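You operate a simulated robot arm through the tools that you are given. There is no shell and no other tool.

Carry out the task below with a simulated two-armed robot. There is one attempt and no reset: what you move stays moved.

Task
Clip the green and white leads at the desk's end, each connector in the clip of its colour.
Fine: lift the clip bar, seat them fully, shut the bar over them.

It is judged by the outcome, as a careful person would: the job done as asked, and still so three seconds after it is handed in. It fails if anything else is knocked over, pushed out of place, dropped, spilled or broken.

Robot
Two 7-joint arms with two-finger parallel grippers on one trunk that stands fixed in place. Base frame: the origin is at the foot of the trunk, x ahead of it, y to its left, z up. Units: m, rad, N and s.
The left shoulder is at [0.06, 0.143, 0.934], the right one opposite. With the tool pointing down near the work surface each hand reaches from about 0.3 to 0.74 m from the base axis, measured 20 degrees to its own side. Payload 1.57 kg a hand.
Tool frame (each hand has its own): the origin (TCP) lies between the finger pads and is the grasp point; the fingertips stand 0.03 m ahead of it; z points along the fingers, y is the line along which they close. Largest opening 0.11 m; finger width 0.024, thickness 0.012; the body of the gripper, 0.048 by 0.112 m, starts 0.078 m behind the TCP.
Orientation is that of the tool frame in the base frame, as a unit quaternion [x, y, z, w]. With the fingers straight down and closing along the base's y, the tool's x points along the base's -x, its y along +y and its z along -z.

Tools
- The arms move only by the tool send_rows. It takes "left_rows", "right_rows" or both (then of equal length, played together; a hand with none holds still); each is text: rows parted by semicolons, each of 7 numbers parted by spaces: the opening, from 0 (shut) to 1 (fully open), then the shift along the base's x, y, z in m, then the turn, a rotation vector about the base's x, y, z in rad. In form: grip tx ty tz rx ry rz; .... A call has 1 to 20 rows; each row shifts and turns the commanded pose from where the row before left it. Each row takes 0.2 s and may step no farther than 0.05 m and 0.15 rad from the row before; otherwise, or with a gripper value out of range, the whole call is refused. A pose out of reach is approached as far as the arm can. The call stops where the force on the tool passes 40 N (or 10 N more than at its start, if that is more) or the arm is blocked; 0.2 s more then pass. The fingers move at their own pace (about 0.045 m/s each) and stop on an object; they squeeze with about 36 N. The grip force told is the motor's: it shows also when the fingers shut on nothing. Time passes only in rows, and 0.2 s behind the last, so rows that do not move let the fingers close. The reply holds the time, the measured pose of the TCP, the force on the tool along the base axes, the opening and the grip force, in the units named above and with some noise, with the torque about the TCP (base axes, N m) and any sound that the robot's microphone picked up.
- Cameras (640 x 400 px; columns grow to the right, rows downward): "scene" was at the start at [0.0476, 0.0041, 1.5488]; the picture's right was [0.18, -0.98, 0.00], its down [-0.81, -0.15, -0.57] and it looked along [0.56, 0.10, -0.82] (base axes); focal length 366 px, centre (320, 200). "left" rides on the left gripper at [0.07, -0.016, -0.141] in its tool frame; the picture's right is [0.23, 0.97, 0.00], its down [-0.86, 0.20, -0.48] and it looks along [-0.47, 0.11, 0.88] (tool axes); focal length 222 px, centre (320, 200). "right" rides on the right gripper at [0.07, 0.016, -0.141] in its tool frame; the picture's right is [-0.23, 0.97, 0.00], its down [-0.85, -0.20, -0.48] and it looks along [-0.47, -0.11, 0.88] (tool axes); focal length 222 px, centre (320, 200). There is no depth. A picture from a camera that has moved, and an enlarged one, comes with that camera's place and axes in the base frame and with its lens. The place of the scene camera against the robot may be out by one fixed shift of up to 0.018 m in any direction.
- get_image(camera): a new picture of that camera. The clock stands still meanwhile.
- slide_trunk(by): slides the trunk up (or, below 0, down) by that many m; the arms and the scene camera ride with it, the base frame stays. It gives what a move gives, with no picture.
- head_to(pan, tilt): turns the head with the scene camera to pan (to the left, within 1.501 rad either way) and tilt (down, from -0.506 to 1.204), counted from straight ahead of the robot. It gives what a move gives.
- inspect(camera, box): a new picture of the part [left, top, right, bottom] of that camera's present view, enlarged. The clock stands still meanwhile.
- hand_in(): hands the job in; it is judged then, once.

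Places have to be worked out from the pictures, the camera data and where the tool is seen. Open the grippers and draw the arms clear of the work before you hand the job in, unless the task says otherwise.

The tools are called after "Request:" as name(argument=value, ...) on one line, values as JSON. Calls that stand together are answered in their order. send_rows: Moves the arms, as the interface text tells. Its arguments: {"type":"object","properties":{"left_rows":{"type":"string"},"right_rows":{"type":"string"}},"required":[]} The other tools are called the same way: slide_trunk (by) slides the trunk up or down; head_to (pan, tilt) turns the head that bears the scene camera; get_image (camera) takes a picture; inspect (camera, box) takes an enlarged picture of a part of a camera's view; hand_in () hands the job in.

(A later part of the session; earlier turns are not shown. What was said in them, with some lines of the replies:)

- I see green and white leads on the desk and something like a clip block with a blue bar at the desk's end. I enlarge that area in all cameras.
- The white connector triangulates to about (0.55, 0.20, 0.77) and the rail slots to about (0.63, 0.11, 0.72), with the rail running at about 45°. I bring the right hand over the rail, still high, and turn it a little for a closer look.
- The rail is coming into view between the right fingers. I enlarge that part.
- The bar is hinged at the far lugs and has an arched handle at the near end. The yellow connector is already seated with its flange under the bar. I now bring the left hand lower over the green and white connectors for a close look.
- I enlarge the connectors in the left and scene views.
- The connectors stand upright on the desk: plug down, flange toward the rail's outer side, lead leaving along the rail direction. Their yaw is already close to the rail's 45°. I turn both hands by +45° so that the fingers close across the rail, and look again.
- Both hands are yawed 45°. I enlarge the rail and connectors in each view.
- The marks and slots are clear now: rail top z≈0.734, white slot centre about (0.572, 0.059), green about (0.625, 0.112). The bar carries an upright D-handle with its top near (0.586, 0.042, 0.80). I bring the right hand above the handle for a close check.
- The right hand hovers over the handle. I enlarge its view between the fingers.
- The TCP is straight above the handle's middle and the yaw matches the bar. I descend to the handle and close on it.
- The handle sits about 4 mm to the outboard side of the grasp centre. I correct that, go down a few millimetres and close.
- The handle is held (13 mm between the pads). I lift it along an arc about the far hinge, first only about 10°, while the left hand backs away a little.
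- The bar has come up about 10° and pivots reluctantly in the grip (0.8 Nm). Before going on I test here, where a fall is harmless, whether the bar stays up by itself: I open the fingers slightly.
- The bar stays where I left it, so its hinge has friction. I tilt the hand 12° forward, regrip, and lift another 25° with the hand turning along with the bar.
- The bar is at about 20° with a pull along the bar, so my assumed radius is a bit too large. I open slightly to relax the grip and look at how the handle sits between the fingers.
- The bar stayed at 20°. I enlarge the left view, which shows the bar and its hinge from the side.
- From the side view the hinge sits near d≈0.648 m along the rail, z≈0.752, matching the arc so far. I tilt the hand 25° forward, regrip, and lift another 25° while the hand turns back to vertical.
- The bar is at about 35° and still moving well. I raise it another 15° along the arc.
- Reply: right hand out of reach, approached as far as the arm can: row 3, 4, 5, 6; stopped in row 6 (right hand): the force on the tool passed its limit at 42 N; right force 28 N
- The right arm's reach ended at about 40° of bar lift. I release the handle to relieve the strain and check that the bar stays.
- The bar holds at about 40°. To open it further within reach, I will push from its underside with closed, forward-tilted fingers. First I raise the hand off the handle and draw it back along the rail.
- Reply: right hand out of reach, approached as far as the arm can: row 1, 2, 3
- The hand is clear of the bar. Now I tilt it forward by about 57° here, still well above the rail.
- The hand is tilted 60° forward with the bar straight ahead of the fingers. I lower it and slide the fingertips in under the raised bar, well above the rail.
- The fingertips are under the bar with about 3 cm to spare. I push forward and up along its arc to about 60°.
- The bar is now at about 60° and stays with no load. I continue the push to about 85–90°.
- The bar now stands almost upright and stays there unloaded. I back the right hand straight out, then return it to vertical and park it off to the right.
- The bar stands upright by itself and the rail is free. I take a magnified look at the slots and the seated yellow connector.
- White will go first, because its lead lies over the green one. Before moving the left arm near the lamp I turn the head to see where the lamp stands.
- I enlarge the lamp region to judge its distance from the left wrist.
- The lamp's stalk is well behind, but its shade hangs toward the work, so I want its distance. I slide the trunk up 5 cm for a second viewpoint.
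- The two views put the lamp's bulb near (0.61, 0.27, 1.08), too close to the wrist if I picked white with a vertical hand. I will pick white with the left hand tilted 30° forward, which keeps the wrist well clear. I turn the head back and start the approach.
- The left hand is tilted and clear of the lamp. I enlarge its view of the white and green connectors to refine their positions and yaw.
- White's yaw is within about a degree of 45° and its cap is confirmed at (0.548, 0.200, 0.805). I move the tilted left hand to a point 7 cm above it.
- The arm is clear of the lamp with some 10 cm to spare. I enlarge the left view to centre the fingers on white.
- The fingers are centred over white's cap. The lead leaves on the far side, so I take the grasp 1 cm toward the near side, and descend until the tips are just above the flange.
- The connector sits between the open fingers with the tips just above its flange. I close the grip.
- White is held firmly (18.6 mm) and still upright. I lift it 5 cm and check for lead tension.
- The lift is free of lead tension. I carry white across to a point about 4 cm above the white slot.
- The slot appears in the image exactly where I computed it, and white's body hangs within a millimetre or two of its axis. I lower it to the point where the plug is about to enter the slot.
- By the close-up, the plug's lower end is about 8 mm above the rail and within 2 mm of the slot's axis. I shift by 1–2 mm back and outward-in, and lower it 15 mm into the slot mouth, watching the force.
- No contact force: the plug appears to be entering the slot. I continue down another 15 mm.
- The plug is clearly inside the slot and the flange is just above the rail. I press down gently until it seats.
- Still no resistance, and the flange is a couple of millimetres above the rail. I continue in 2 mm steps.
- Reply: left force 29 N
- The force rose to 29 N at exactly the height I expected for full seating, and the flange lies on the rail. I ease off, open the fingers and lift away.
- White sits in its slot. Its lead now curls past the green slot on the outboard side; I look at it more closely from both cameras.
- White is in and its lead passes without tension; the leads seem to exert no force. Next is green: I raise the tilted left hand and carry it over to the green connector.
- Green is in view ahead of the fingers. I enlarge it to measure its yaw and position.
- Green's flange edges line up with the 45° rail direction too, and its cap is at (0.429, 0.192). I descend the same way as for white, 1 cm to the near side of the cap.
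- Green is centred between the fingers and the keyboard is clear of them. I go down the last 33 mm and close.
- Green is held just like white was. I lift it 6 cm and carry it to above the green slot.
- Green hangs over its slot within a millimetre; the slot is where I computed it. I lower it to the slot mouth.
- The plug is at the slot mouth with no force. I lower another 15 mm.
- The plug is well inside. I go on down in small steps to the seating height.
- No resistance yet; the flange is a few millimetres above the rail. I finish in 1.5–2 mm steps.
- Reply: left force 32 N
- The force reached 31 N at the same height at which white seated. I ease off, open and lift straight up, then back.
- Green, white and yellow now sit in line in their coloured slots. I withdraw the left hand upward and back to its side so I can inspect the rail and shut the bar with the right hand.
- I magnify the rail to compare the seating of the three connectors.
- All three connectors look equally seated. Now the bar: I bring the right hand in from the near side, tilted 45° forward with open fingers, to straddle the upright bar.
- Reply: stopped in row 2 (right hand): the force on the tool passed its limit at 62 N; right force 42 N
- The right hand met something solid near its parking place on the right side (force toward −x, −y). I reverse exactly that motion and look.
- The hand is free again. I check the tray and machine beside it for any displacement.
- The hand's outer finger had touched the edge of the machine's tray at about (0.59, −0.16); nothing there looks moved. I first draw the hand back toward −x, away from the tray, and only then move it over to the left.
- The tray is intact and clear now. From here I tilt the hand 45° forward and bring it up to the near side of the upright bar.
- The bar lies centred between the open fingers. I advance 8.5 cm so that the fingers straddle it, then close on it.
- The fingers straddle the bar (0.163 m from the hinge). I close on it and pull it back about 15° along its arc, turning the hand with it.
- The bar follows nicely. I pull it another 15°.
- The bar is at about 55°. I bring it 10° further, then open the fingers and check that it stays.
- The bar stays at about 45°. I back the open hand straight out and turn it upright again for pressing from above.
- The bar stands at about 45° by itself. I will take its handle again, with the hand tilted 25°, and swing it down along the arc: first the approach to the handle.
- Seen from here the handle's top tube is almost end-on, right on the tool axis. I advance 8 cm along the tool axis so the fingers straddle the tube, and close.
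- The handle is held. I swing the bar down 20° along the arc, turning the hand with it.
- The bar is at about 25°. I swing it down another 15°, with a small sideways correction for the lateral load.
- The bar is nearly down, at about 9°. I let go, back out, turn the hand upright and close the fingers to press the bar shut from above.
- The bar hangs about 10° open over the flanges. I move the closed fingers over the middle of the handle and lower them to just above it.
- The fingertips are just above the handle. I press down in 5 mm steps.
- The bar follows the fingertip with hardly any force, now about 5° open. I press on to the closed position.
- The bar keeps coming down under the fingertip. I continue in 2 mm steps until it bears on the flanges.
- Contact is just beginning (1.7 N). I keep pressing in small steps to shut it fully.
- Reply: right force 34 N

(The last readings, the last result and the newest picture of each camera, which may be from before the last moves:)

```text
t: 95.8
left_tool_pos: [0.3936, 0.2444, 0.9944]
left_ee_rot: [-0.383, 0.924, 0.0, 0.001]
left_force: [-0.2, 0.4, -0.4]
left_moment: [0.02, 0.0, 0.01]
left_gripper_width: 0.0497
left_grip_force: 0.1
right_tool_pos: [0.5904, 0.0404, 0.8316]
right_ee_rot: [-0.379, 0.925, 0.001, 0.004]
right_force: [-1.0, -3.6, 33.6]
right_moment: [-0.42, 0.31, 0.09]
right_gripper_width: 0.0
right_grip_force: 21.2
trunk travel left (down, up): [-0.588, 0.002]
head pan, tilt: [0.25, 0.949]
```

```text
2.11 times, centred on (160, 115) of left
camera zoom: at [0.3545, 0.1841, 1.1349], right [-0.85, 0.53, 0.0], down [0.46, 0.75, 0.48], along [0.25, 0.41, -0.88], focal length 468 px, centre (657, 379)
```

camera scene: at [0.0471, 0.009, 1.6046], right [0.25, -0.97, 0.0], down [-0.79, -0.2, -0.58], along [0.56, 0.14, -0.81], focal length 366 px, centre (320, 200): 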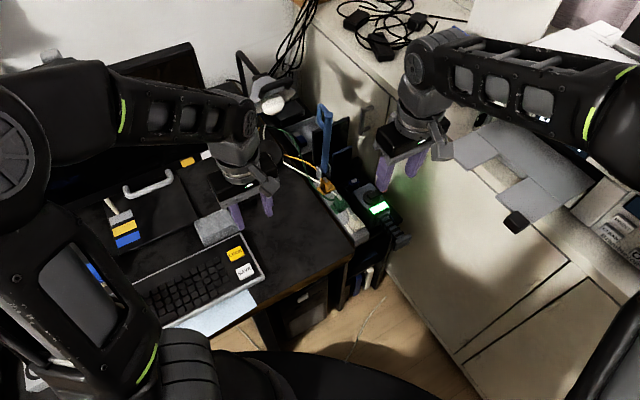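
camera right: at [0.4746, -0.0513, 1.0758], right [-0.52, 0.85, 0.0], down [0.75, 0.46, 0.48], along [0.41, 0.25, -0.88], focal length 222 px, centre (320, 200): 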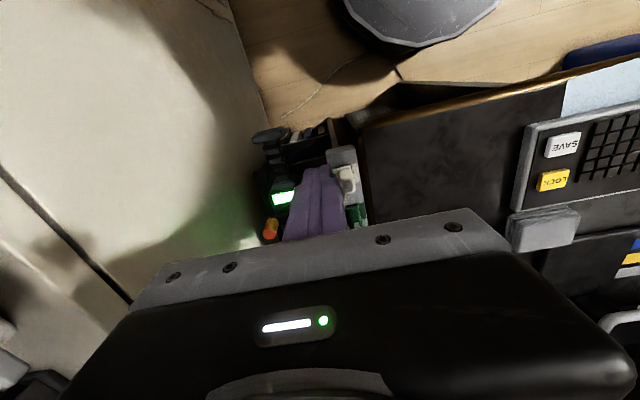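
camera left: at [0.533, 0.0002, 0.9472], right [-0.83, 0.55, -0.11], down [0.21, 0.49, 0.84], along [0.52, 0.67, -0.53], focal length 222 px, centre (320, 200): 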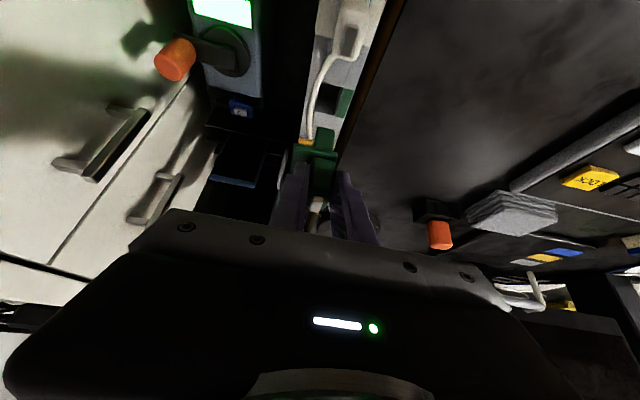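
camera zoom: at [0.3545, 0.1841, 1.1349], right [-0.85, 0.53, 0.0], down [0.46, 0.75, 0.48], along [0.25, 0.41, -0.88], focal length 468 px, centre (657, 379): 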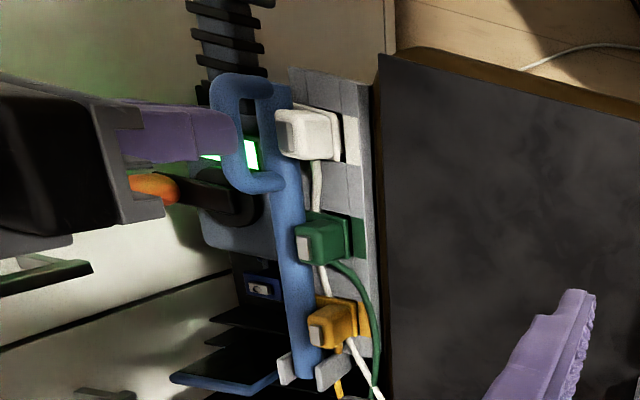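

The bar now bears down with 34 N. I magnify to check how it lies on the three flanges.

Request:
inspect(camera="left", box=[150, 40, 240, 190])

Request:
inspect(camera="scene", box=[305, 150, 375, 235])

Request:
inspect(camera="right", box=[250, 70, 410, 230])

```text
2.67 times, centred on (195, 115) of left
camera zoom: at [0.3545, 0.1841, 1.1349], right [-0.85, 0.53, 0.0], down [0.46, 0.75, 0.48], along [0.25, 0.41, -0.88], focal length 592 px, centre (653, 427)
```

zoom: 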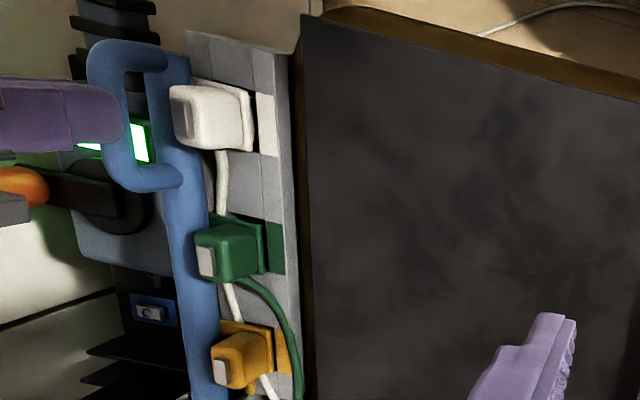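

```text
4.71 times, centred on (340, 192) of scene
camera zoom: at [0.0438, 0.0085, 1.605], right [0.25, -0.97, 0.0], down [-0.79, -0.2, -0.58], along [0.57, 0.14, -0.81], focal length 1724 px, centre (226, 235)
```

zoom: 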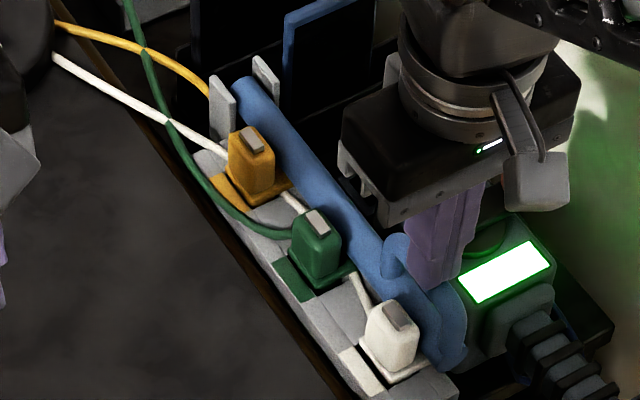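

```text
2.50 times, centred on (330, 150) of right
camera zoom: at [0.5282, 0.0035, 0.9725], right [-0.52, 0.85, 0.0], down [0.75, 0.45, 0.49], along [0.41, 0.25, -0.87], focal length 555 px, centre (295, 325)
```

zoom: 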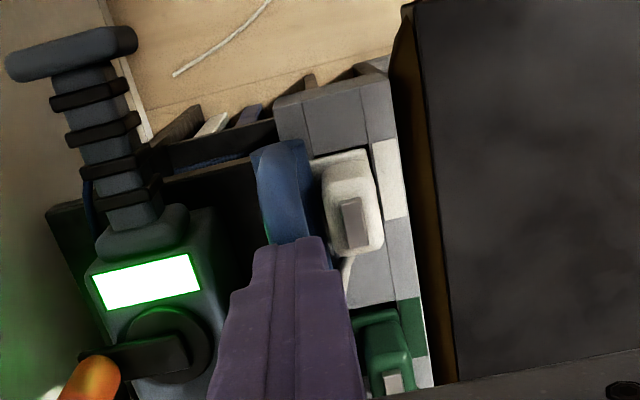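

The bar is down to its original height. I lift the fingers off and look whether everything stays put and white sits level.

Request:
send_rows(right_rows="0 0 0 0.01 0 0 0; 0 0 0 0.03 0 0 0; 0 0 0 0.03 0 0 0; 0 -0.02 -0.02 0.02 0 0 0; 0 -0.02 -0.02 0.02 0 0 0; 0 -0.02 -0.02 0.01 0 0 0; 0 0 0 0 0 0 0")

Request:
inspect(camera="left", box=[150, 40, 240, 190])

Request:
inspect(camera="scene", box=[305, 150, 375, 235])

Request:
get_image(camera="right")

```text
t: 97.4
left_tool_pos: [0.3958, 0.2456, 0.9928]
left_ee_rot: [-0.383, 0.924, -0.001, 0.001]
left_force: [0.5, -0.7, -0.3]
left_moment: [0.0, 0.01, 0.0]
left_gripper_width: 0.0492
left_grip_force: 0.1
right_tool_pos: [0.5306, -0.0183, 0.9462]
right_ee_rot: [-0.38, 0.925, 0.002, 0.0]
right_force: [-0.5, -0.4, 0.2]
right_moment: [0.01, 0.02, -0.02]
right_gripper_width: 0.0
right_grip_force: 21.5
trunk travel left (down, up): [-0.588, 0.002]
head pan, tilt: [0.25, 0.949]
```

```text
2.67 times, centred on (195, 115) of left
camera zoom: at [0.3572, 0.185, 1.1335], right [-0.85, 0.53, 0.0], down [0.46, 0.75, 0.48], along [0.25, 0.41, -0.88], focal length 592 px, centre (653, 427)
```

zoom: 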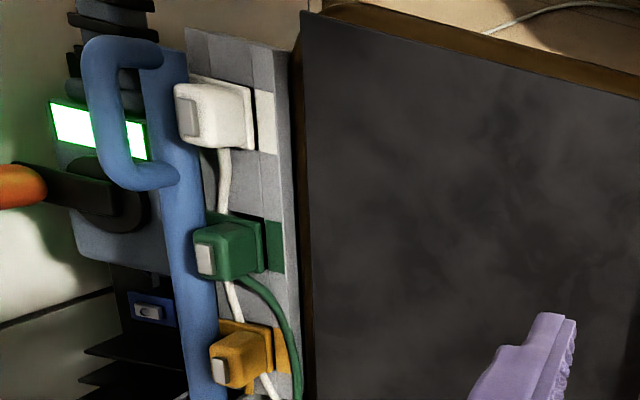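

```text
4.71 times, centred on (340, 192) of scene
camera zoom: at [0.0477, 0.0096, 1.6045], right [0.25, -0.97, 0.0], down [-0.79, -0.2, -0.58], along [0.56, 0.14, -0.81], focal length 1724 px, centre (226, 235)
```

zoom: 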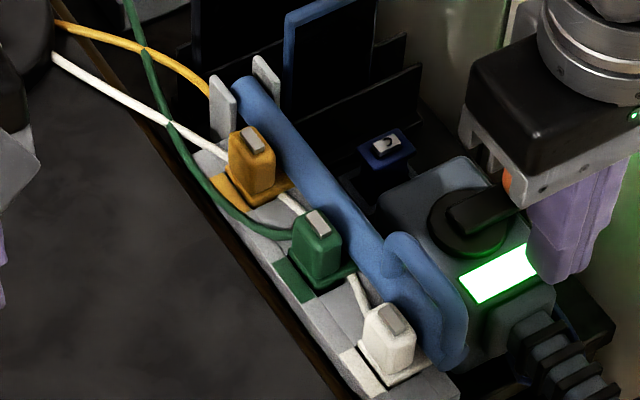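

```text
taken
camera right: at [0.4686, -0.0546, 1.0881], right [-0.52, 0.85, 0.0], down [0.75, 0.46, 0.48], along [0.41, 0.25, -0.88], focal length 222 px, centre (320, 200)
```

right: 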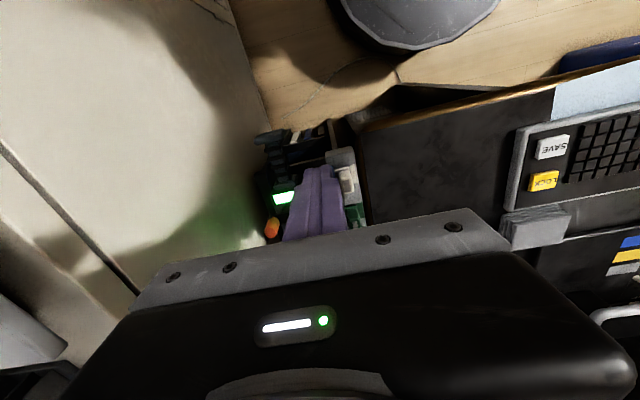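

Bar and connectors stay as they are. White shows a thin dark gap on its inboard flange edge, so I zoom in from the right camera and reposition nothing yet.

Request:
inspect(camera="right", box=[320, 140, 400, 240])

Request:
inspect(camera="scene", box=[325, 185, 370, 240])

Request:
inspect(camera="left", box=[165, 60, 215, 110])

```text
4.00 times, centred on (360, 190) of right
camera zoom: at [0.4686, -0.0546, 1.0881], right [-0.52, 0.85, 0.0], down [0.75, 0.46, 0.48], along [0.41, 0.25, -0.88], focal length 888 px, centre (160, 240)
```

zoom: 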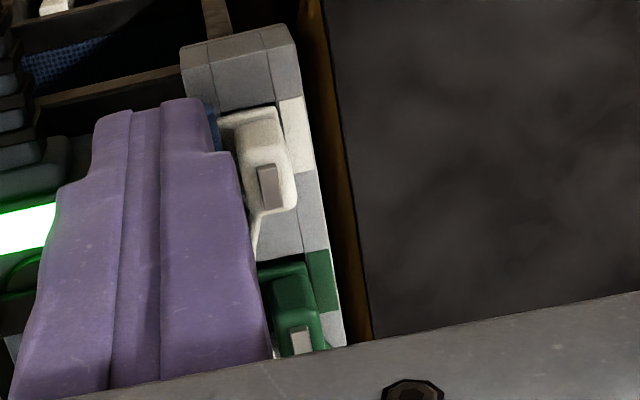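

```text
7.27 times, centred on (348, 212) of scene
camera zoom: at [0.0477, 0.0096, 1.6045], right [0.25, -0.97, 0.0], down [-0.79, -0.2, -0.58], along [0.56, 0.14, -0.81], focal length 2665 px, centre (120, 109)
```

zoom: 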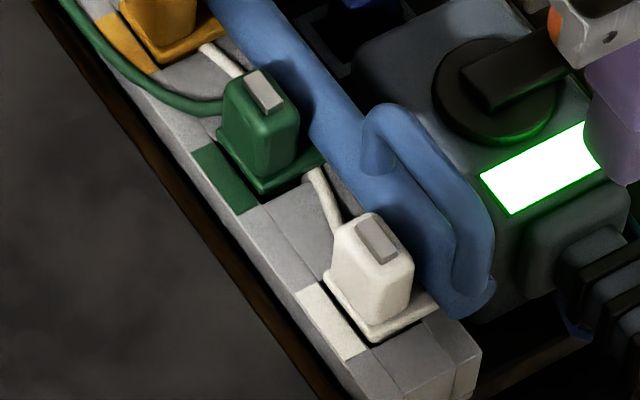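

```text
8.00 times, centred on (190, 85) of left
camera zoom: at [0.3572, 0.185, 1.1335], right [-0.85, 0.53, 0.0], down [0.46, 0.75, 0.48], along [0.25, 0.41, -0.88], focal length 1777 px, centre (1360, 1120)
```

zoom: 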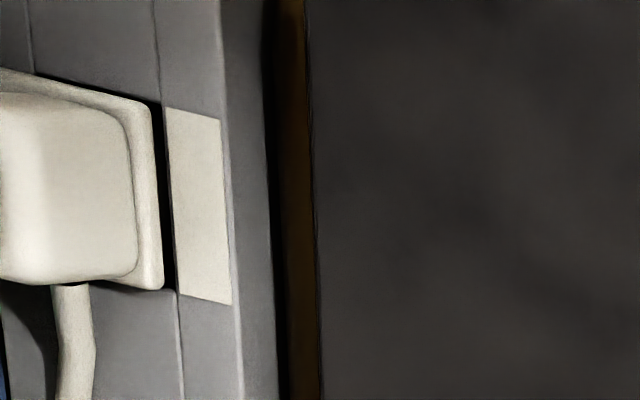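

Triangulating the three caps gives equal height (within about 1 mm) and the same distance across the rail, so white and green sit as deep as yellow, and the bar stopped firmly at its original height. For a last check I open the right hand and look down between its fingers at the shut bar.

Request:
send_rows(right_rows="0.6 0.014 0.0145 0.002 0 0 0; 1 0.014 0.0145 0.002 0 0 0; 1 0.014 0.0145 0 0 0 0; 1 0.014 0.0145 0 0 0 0; 1 0 0 0 0 0 0; 1 0 0 0 0 0 0; 1 0 0 0 0 0 0")

Request:
inspect(camera="right", box=[240, 80, 400, 240])

```text
t: 99.0
left_tool_pos: [0.3952, 0.2446, 0.9929]
left_ee_rot: [-0.383, 0.924, 0.0, -0.001]
left_force: [0.0, -0.6, 0.3]
left_moment: [0.01, 0.0, 0.04]
left_gripper_width: 0.0496
left_grip_force: 0.1
right_tool_pos: [0.5863, 0.0397, 0.9527]
right_ee_rot: [-0.379, 0.925, 0.002, 0.0]
right_force: [-0.7, 0.9, -0.4]
right_moment: [0.02, 0.01, -0.02]
right_gripper_width: 0.1102
right_grip_force: 0.0
trunk travel left (down, up): [-0.588, 0.002]
head pan, tilt: [0.25, 0.949]
```

```text
2.50 times, centred on (320, 160) of right
camera zoom: at [0.5244, 0.0028, 1.0927], right [-0.52, 0.85, 0.0], down [0.75, 0.46, 0.48], along [0.41, 0.25, -0.88], focal length 555 px, centre (320, 300)
```

zoom: 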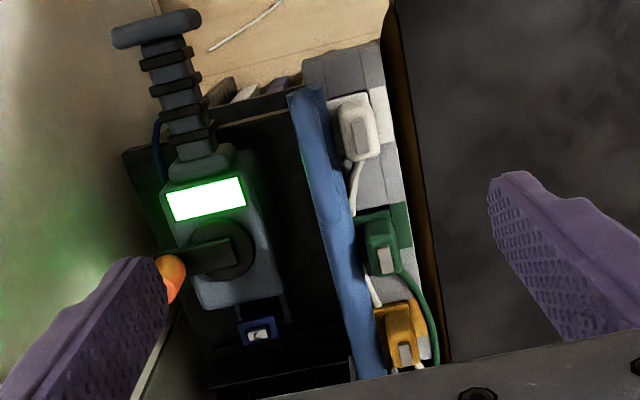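

The bar lies shut over all three flanges, its near end at the same spot as at the start. I now open both grippers and draw both arms up and back, clear of the work.

Request:
send_rows(right_rows="1 0 0 0.03 0 0 0; 1 0 0 0.03 0 0 0; 1 -0.03 -0.03 0.012 0 0 0; 1 -0.03 -0.03 0.012 0 0 0; 1 -0.03 -0.03 0.012 0 0 0; 1 -0.03 -0.03 0.012 0 0 0; 1 -0.02 -0.01 0.01 0 0 0; 1 0 0 0 0 0 0", left_rows="1 0 0 0.02 0 0 0; 1 -0.005 0 0.02 0 0 0; 1 -0.005 0.005 0.02 0 0 0; 1 -0.005 0.005 0.02 0 0 0; 1 -0.005 0.005 0.02 0 0 0; 1 0 0 0.01 0 0 0; 1 0 0 0.01 0 0 0; 1 0 0 0 0 0 0")

Request:
get_image(camera="scene")

Request:
inspect(camera="scene", box=[300, 140, 400, 240])

Request:
inspect(camera="scene", box=[400, 20, 640, 260])

Request:
get_image(camera="left")

```text
t: 100.8
left_tool_pos: [0.3747, 0.2589, 1.1133]
left_ee_rot: [-0.383, 0.924, -0.001, 0.0]
left_force: [-0.4, -0.2, -0.1]
left_moment: [0.0, 0.02, 0.03]
left_gripper_width: 0.11
left_grip_force: 0.0
right_tool_pos: [0.4494, -0.0904, 1.0712]
right_ee_rot: [-0.378, 0.926, 0.002, 0.0]
right_force: [0.6, -0.1, -0.5]
right_moment: [0.01, 0.02, -0.02]
right_gripper_width: 0.1099
right_grip_force: 0.0
trunk travel left (down, up): [-0.588, 0.002]
head pan, tilt: [0.25, 0.949]
```

```text
taken
camera scene: at [0.0477, 0.0092, 1.6045], right [0.25, -0.97, 0.0], down [-0.79, -0.2, -0.58], along [0.56, 0.14, -0.81], focal length 366 px, centre (320, 200)
```

scene: 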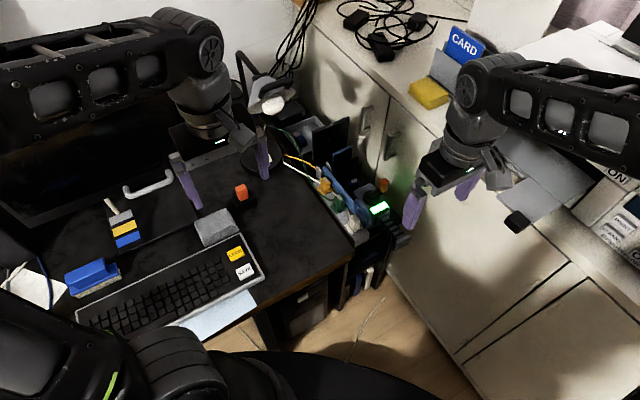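

```text
4.00 times, centred on (350, 190) of scene
camera zoom: at [0.0477, 0.0092, 1.6045], right [0.25, -0.97, 0.0], down [-0.79, -0.2, -0.58], along [0.56, 0.14, -0.81], focal length 1466 px, centre (200, 240)
```

zoom: 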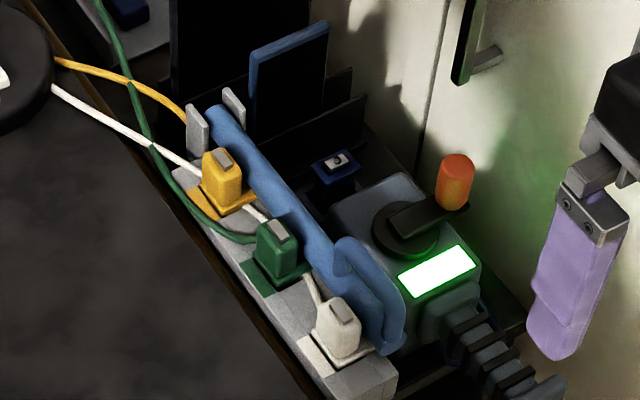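

```text
1.67 times, centred on (520, 140) of scene
camera zoom: at [0.0477, 0.0092, 1.6045], right [0.25, -0.97, 0.0], down [-0.79, -0.2, -0.58], along [0.56, 0.14, -0.81], focal length 611 px, centre (-13, 300)
```

zoom: 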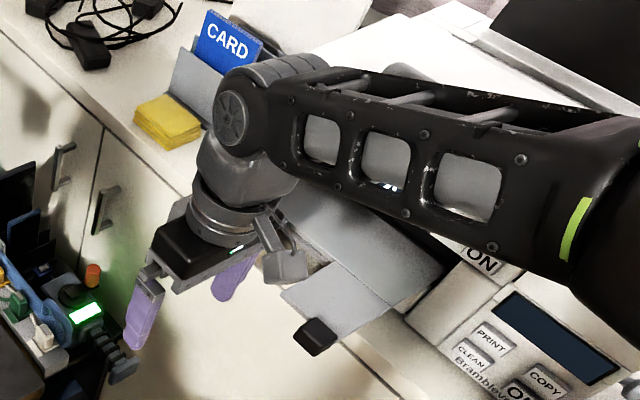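

```text
taken
camera left: at [0.337, 0.1997, 1.2539], right [-0.85, 0.53, 0.0], down [0.46, 0.75, 0.48], along [0.25, 0.41, -0.88], focal length 222 px, centre (320, 200)
```

left: 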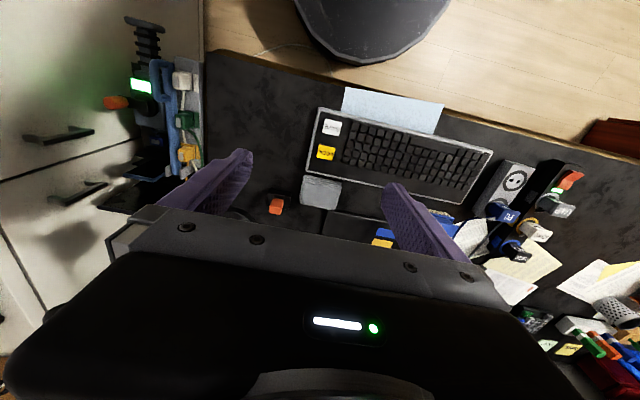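

Everything looks in place. As a last measurement of the bar's closure I zoom on it with both wrist cameras from their present positions.

Request:
inspect(camera="left", box=[130, 50, 220, 180])

Request:
inspect(camera="right", box=[260, 90, 400, 230])

```text
3.08 times, centred on (175, 115) of left
camera zoom: at [0.337, 0.1997, 1.2539], right [-0.85, 0.53, 0.0], down [0.46, 0.75, 0.48], along [0.25, 0.41, -0.88], focal length 684 px, centre (766, 462)
```

zoom: 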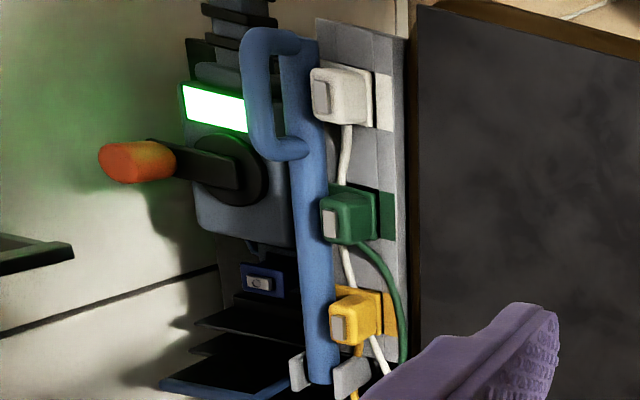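

```text
2.86 times, centred on (330, 160) of right
camera zoom: at [0.3877, -0.1271, 1.2117], right [-0.52, 0.85, 0.0], down [0.75, 0.46, 0.48], along [0.41, 0.25, -0.88], focal length 635 px, centre (291, 314)
```

zoom: 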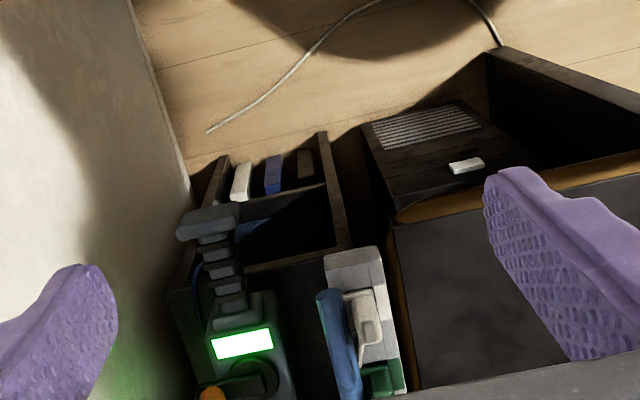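

The bar's line against the rail matches the starting picture (within about 1 mm at the near end). White and green are seated in the slots of their colours beside yellow, both arms are clear with open grippers, so I hand in.

Request:
hand_in()

```text
The job is handed in.
```

The green and white leads are clipped in the slots of their own colours beside yellow, and the bar is shut over all three. I've handed the job in.

- **Seating:** I pushed each connector down until its flange met the rail, at about 30 N. Both now sit as deep as the yellow one, to within about 1 mm. White slid a few millimetres along its slot when the bar came down, but it is still in the slot and under the bar.
- **Bar:** It is back within about 1 mm of its starting height. I heard no click, either when opening or closing, so I don't think it has a latch.
- **One bump:** The right hand hit the edge of the tray on the machine to the right with about 60 N. I backed off at once, and the later pictures show no sign that the tray moved.

Both grippers are open and the arms are clear of the work. I left the trunk about 5.5 cm higher than it started.
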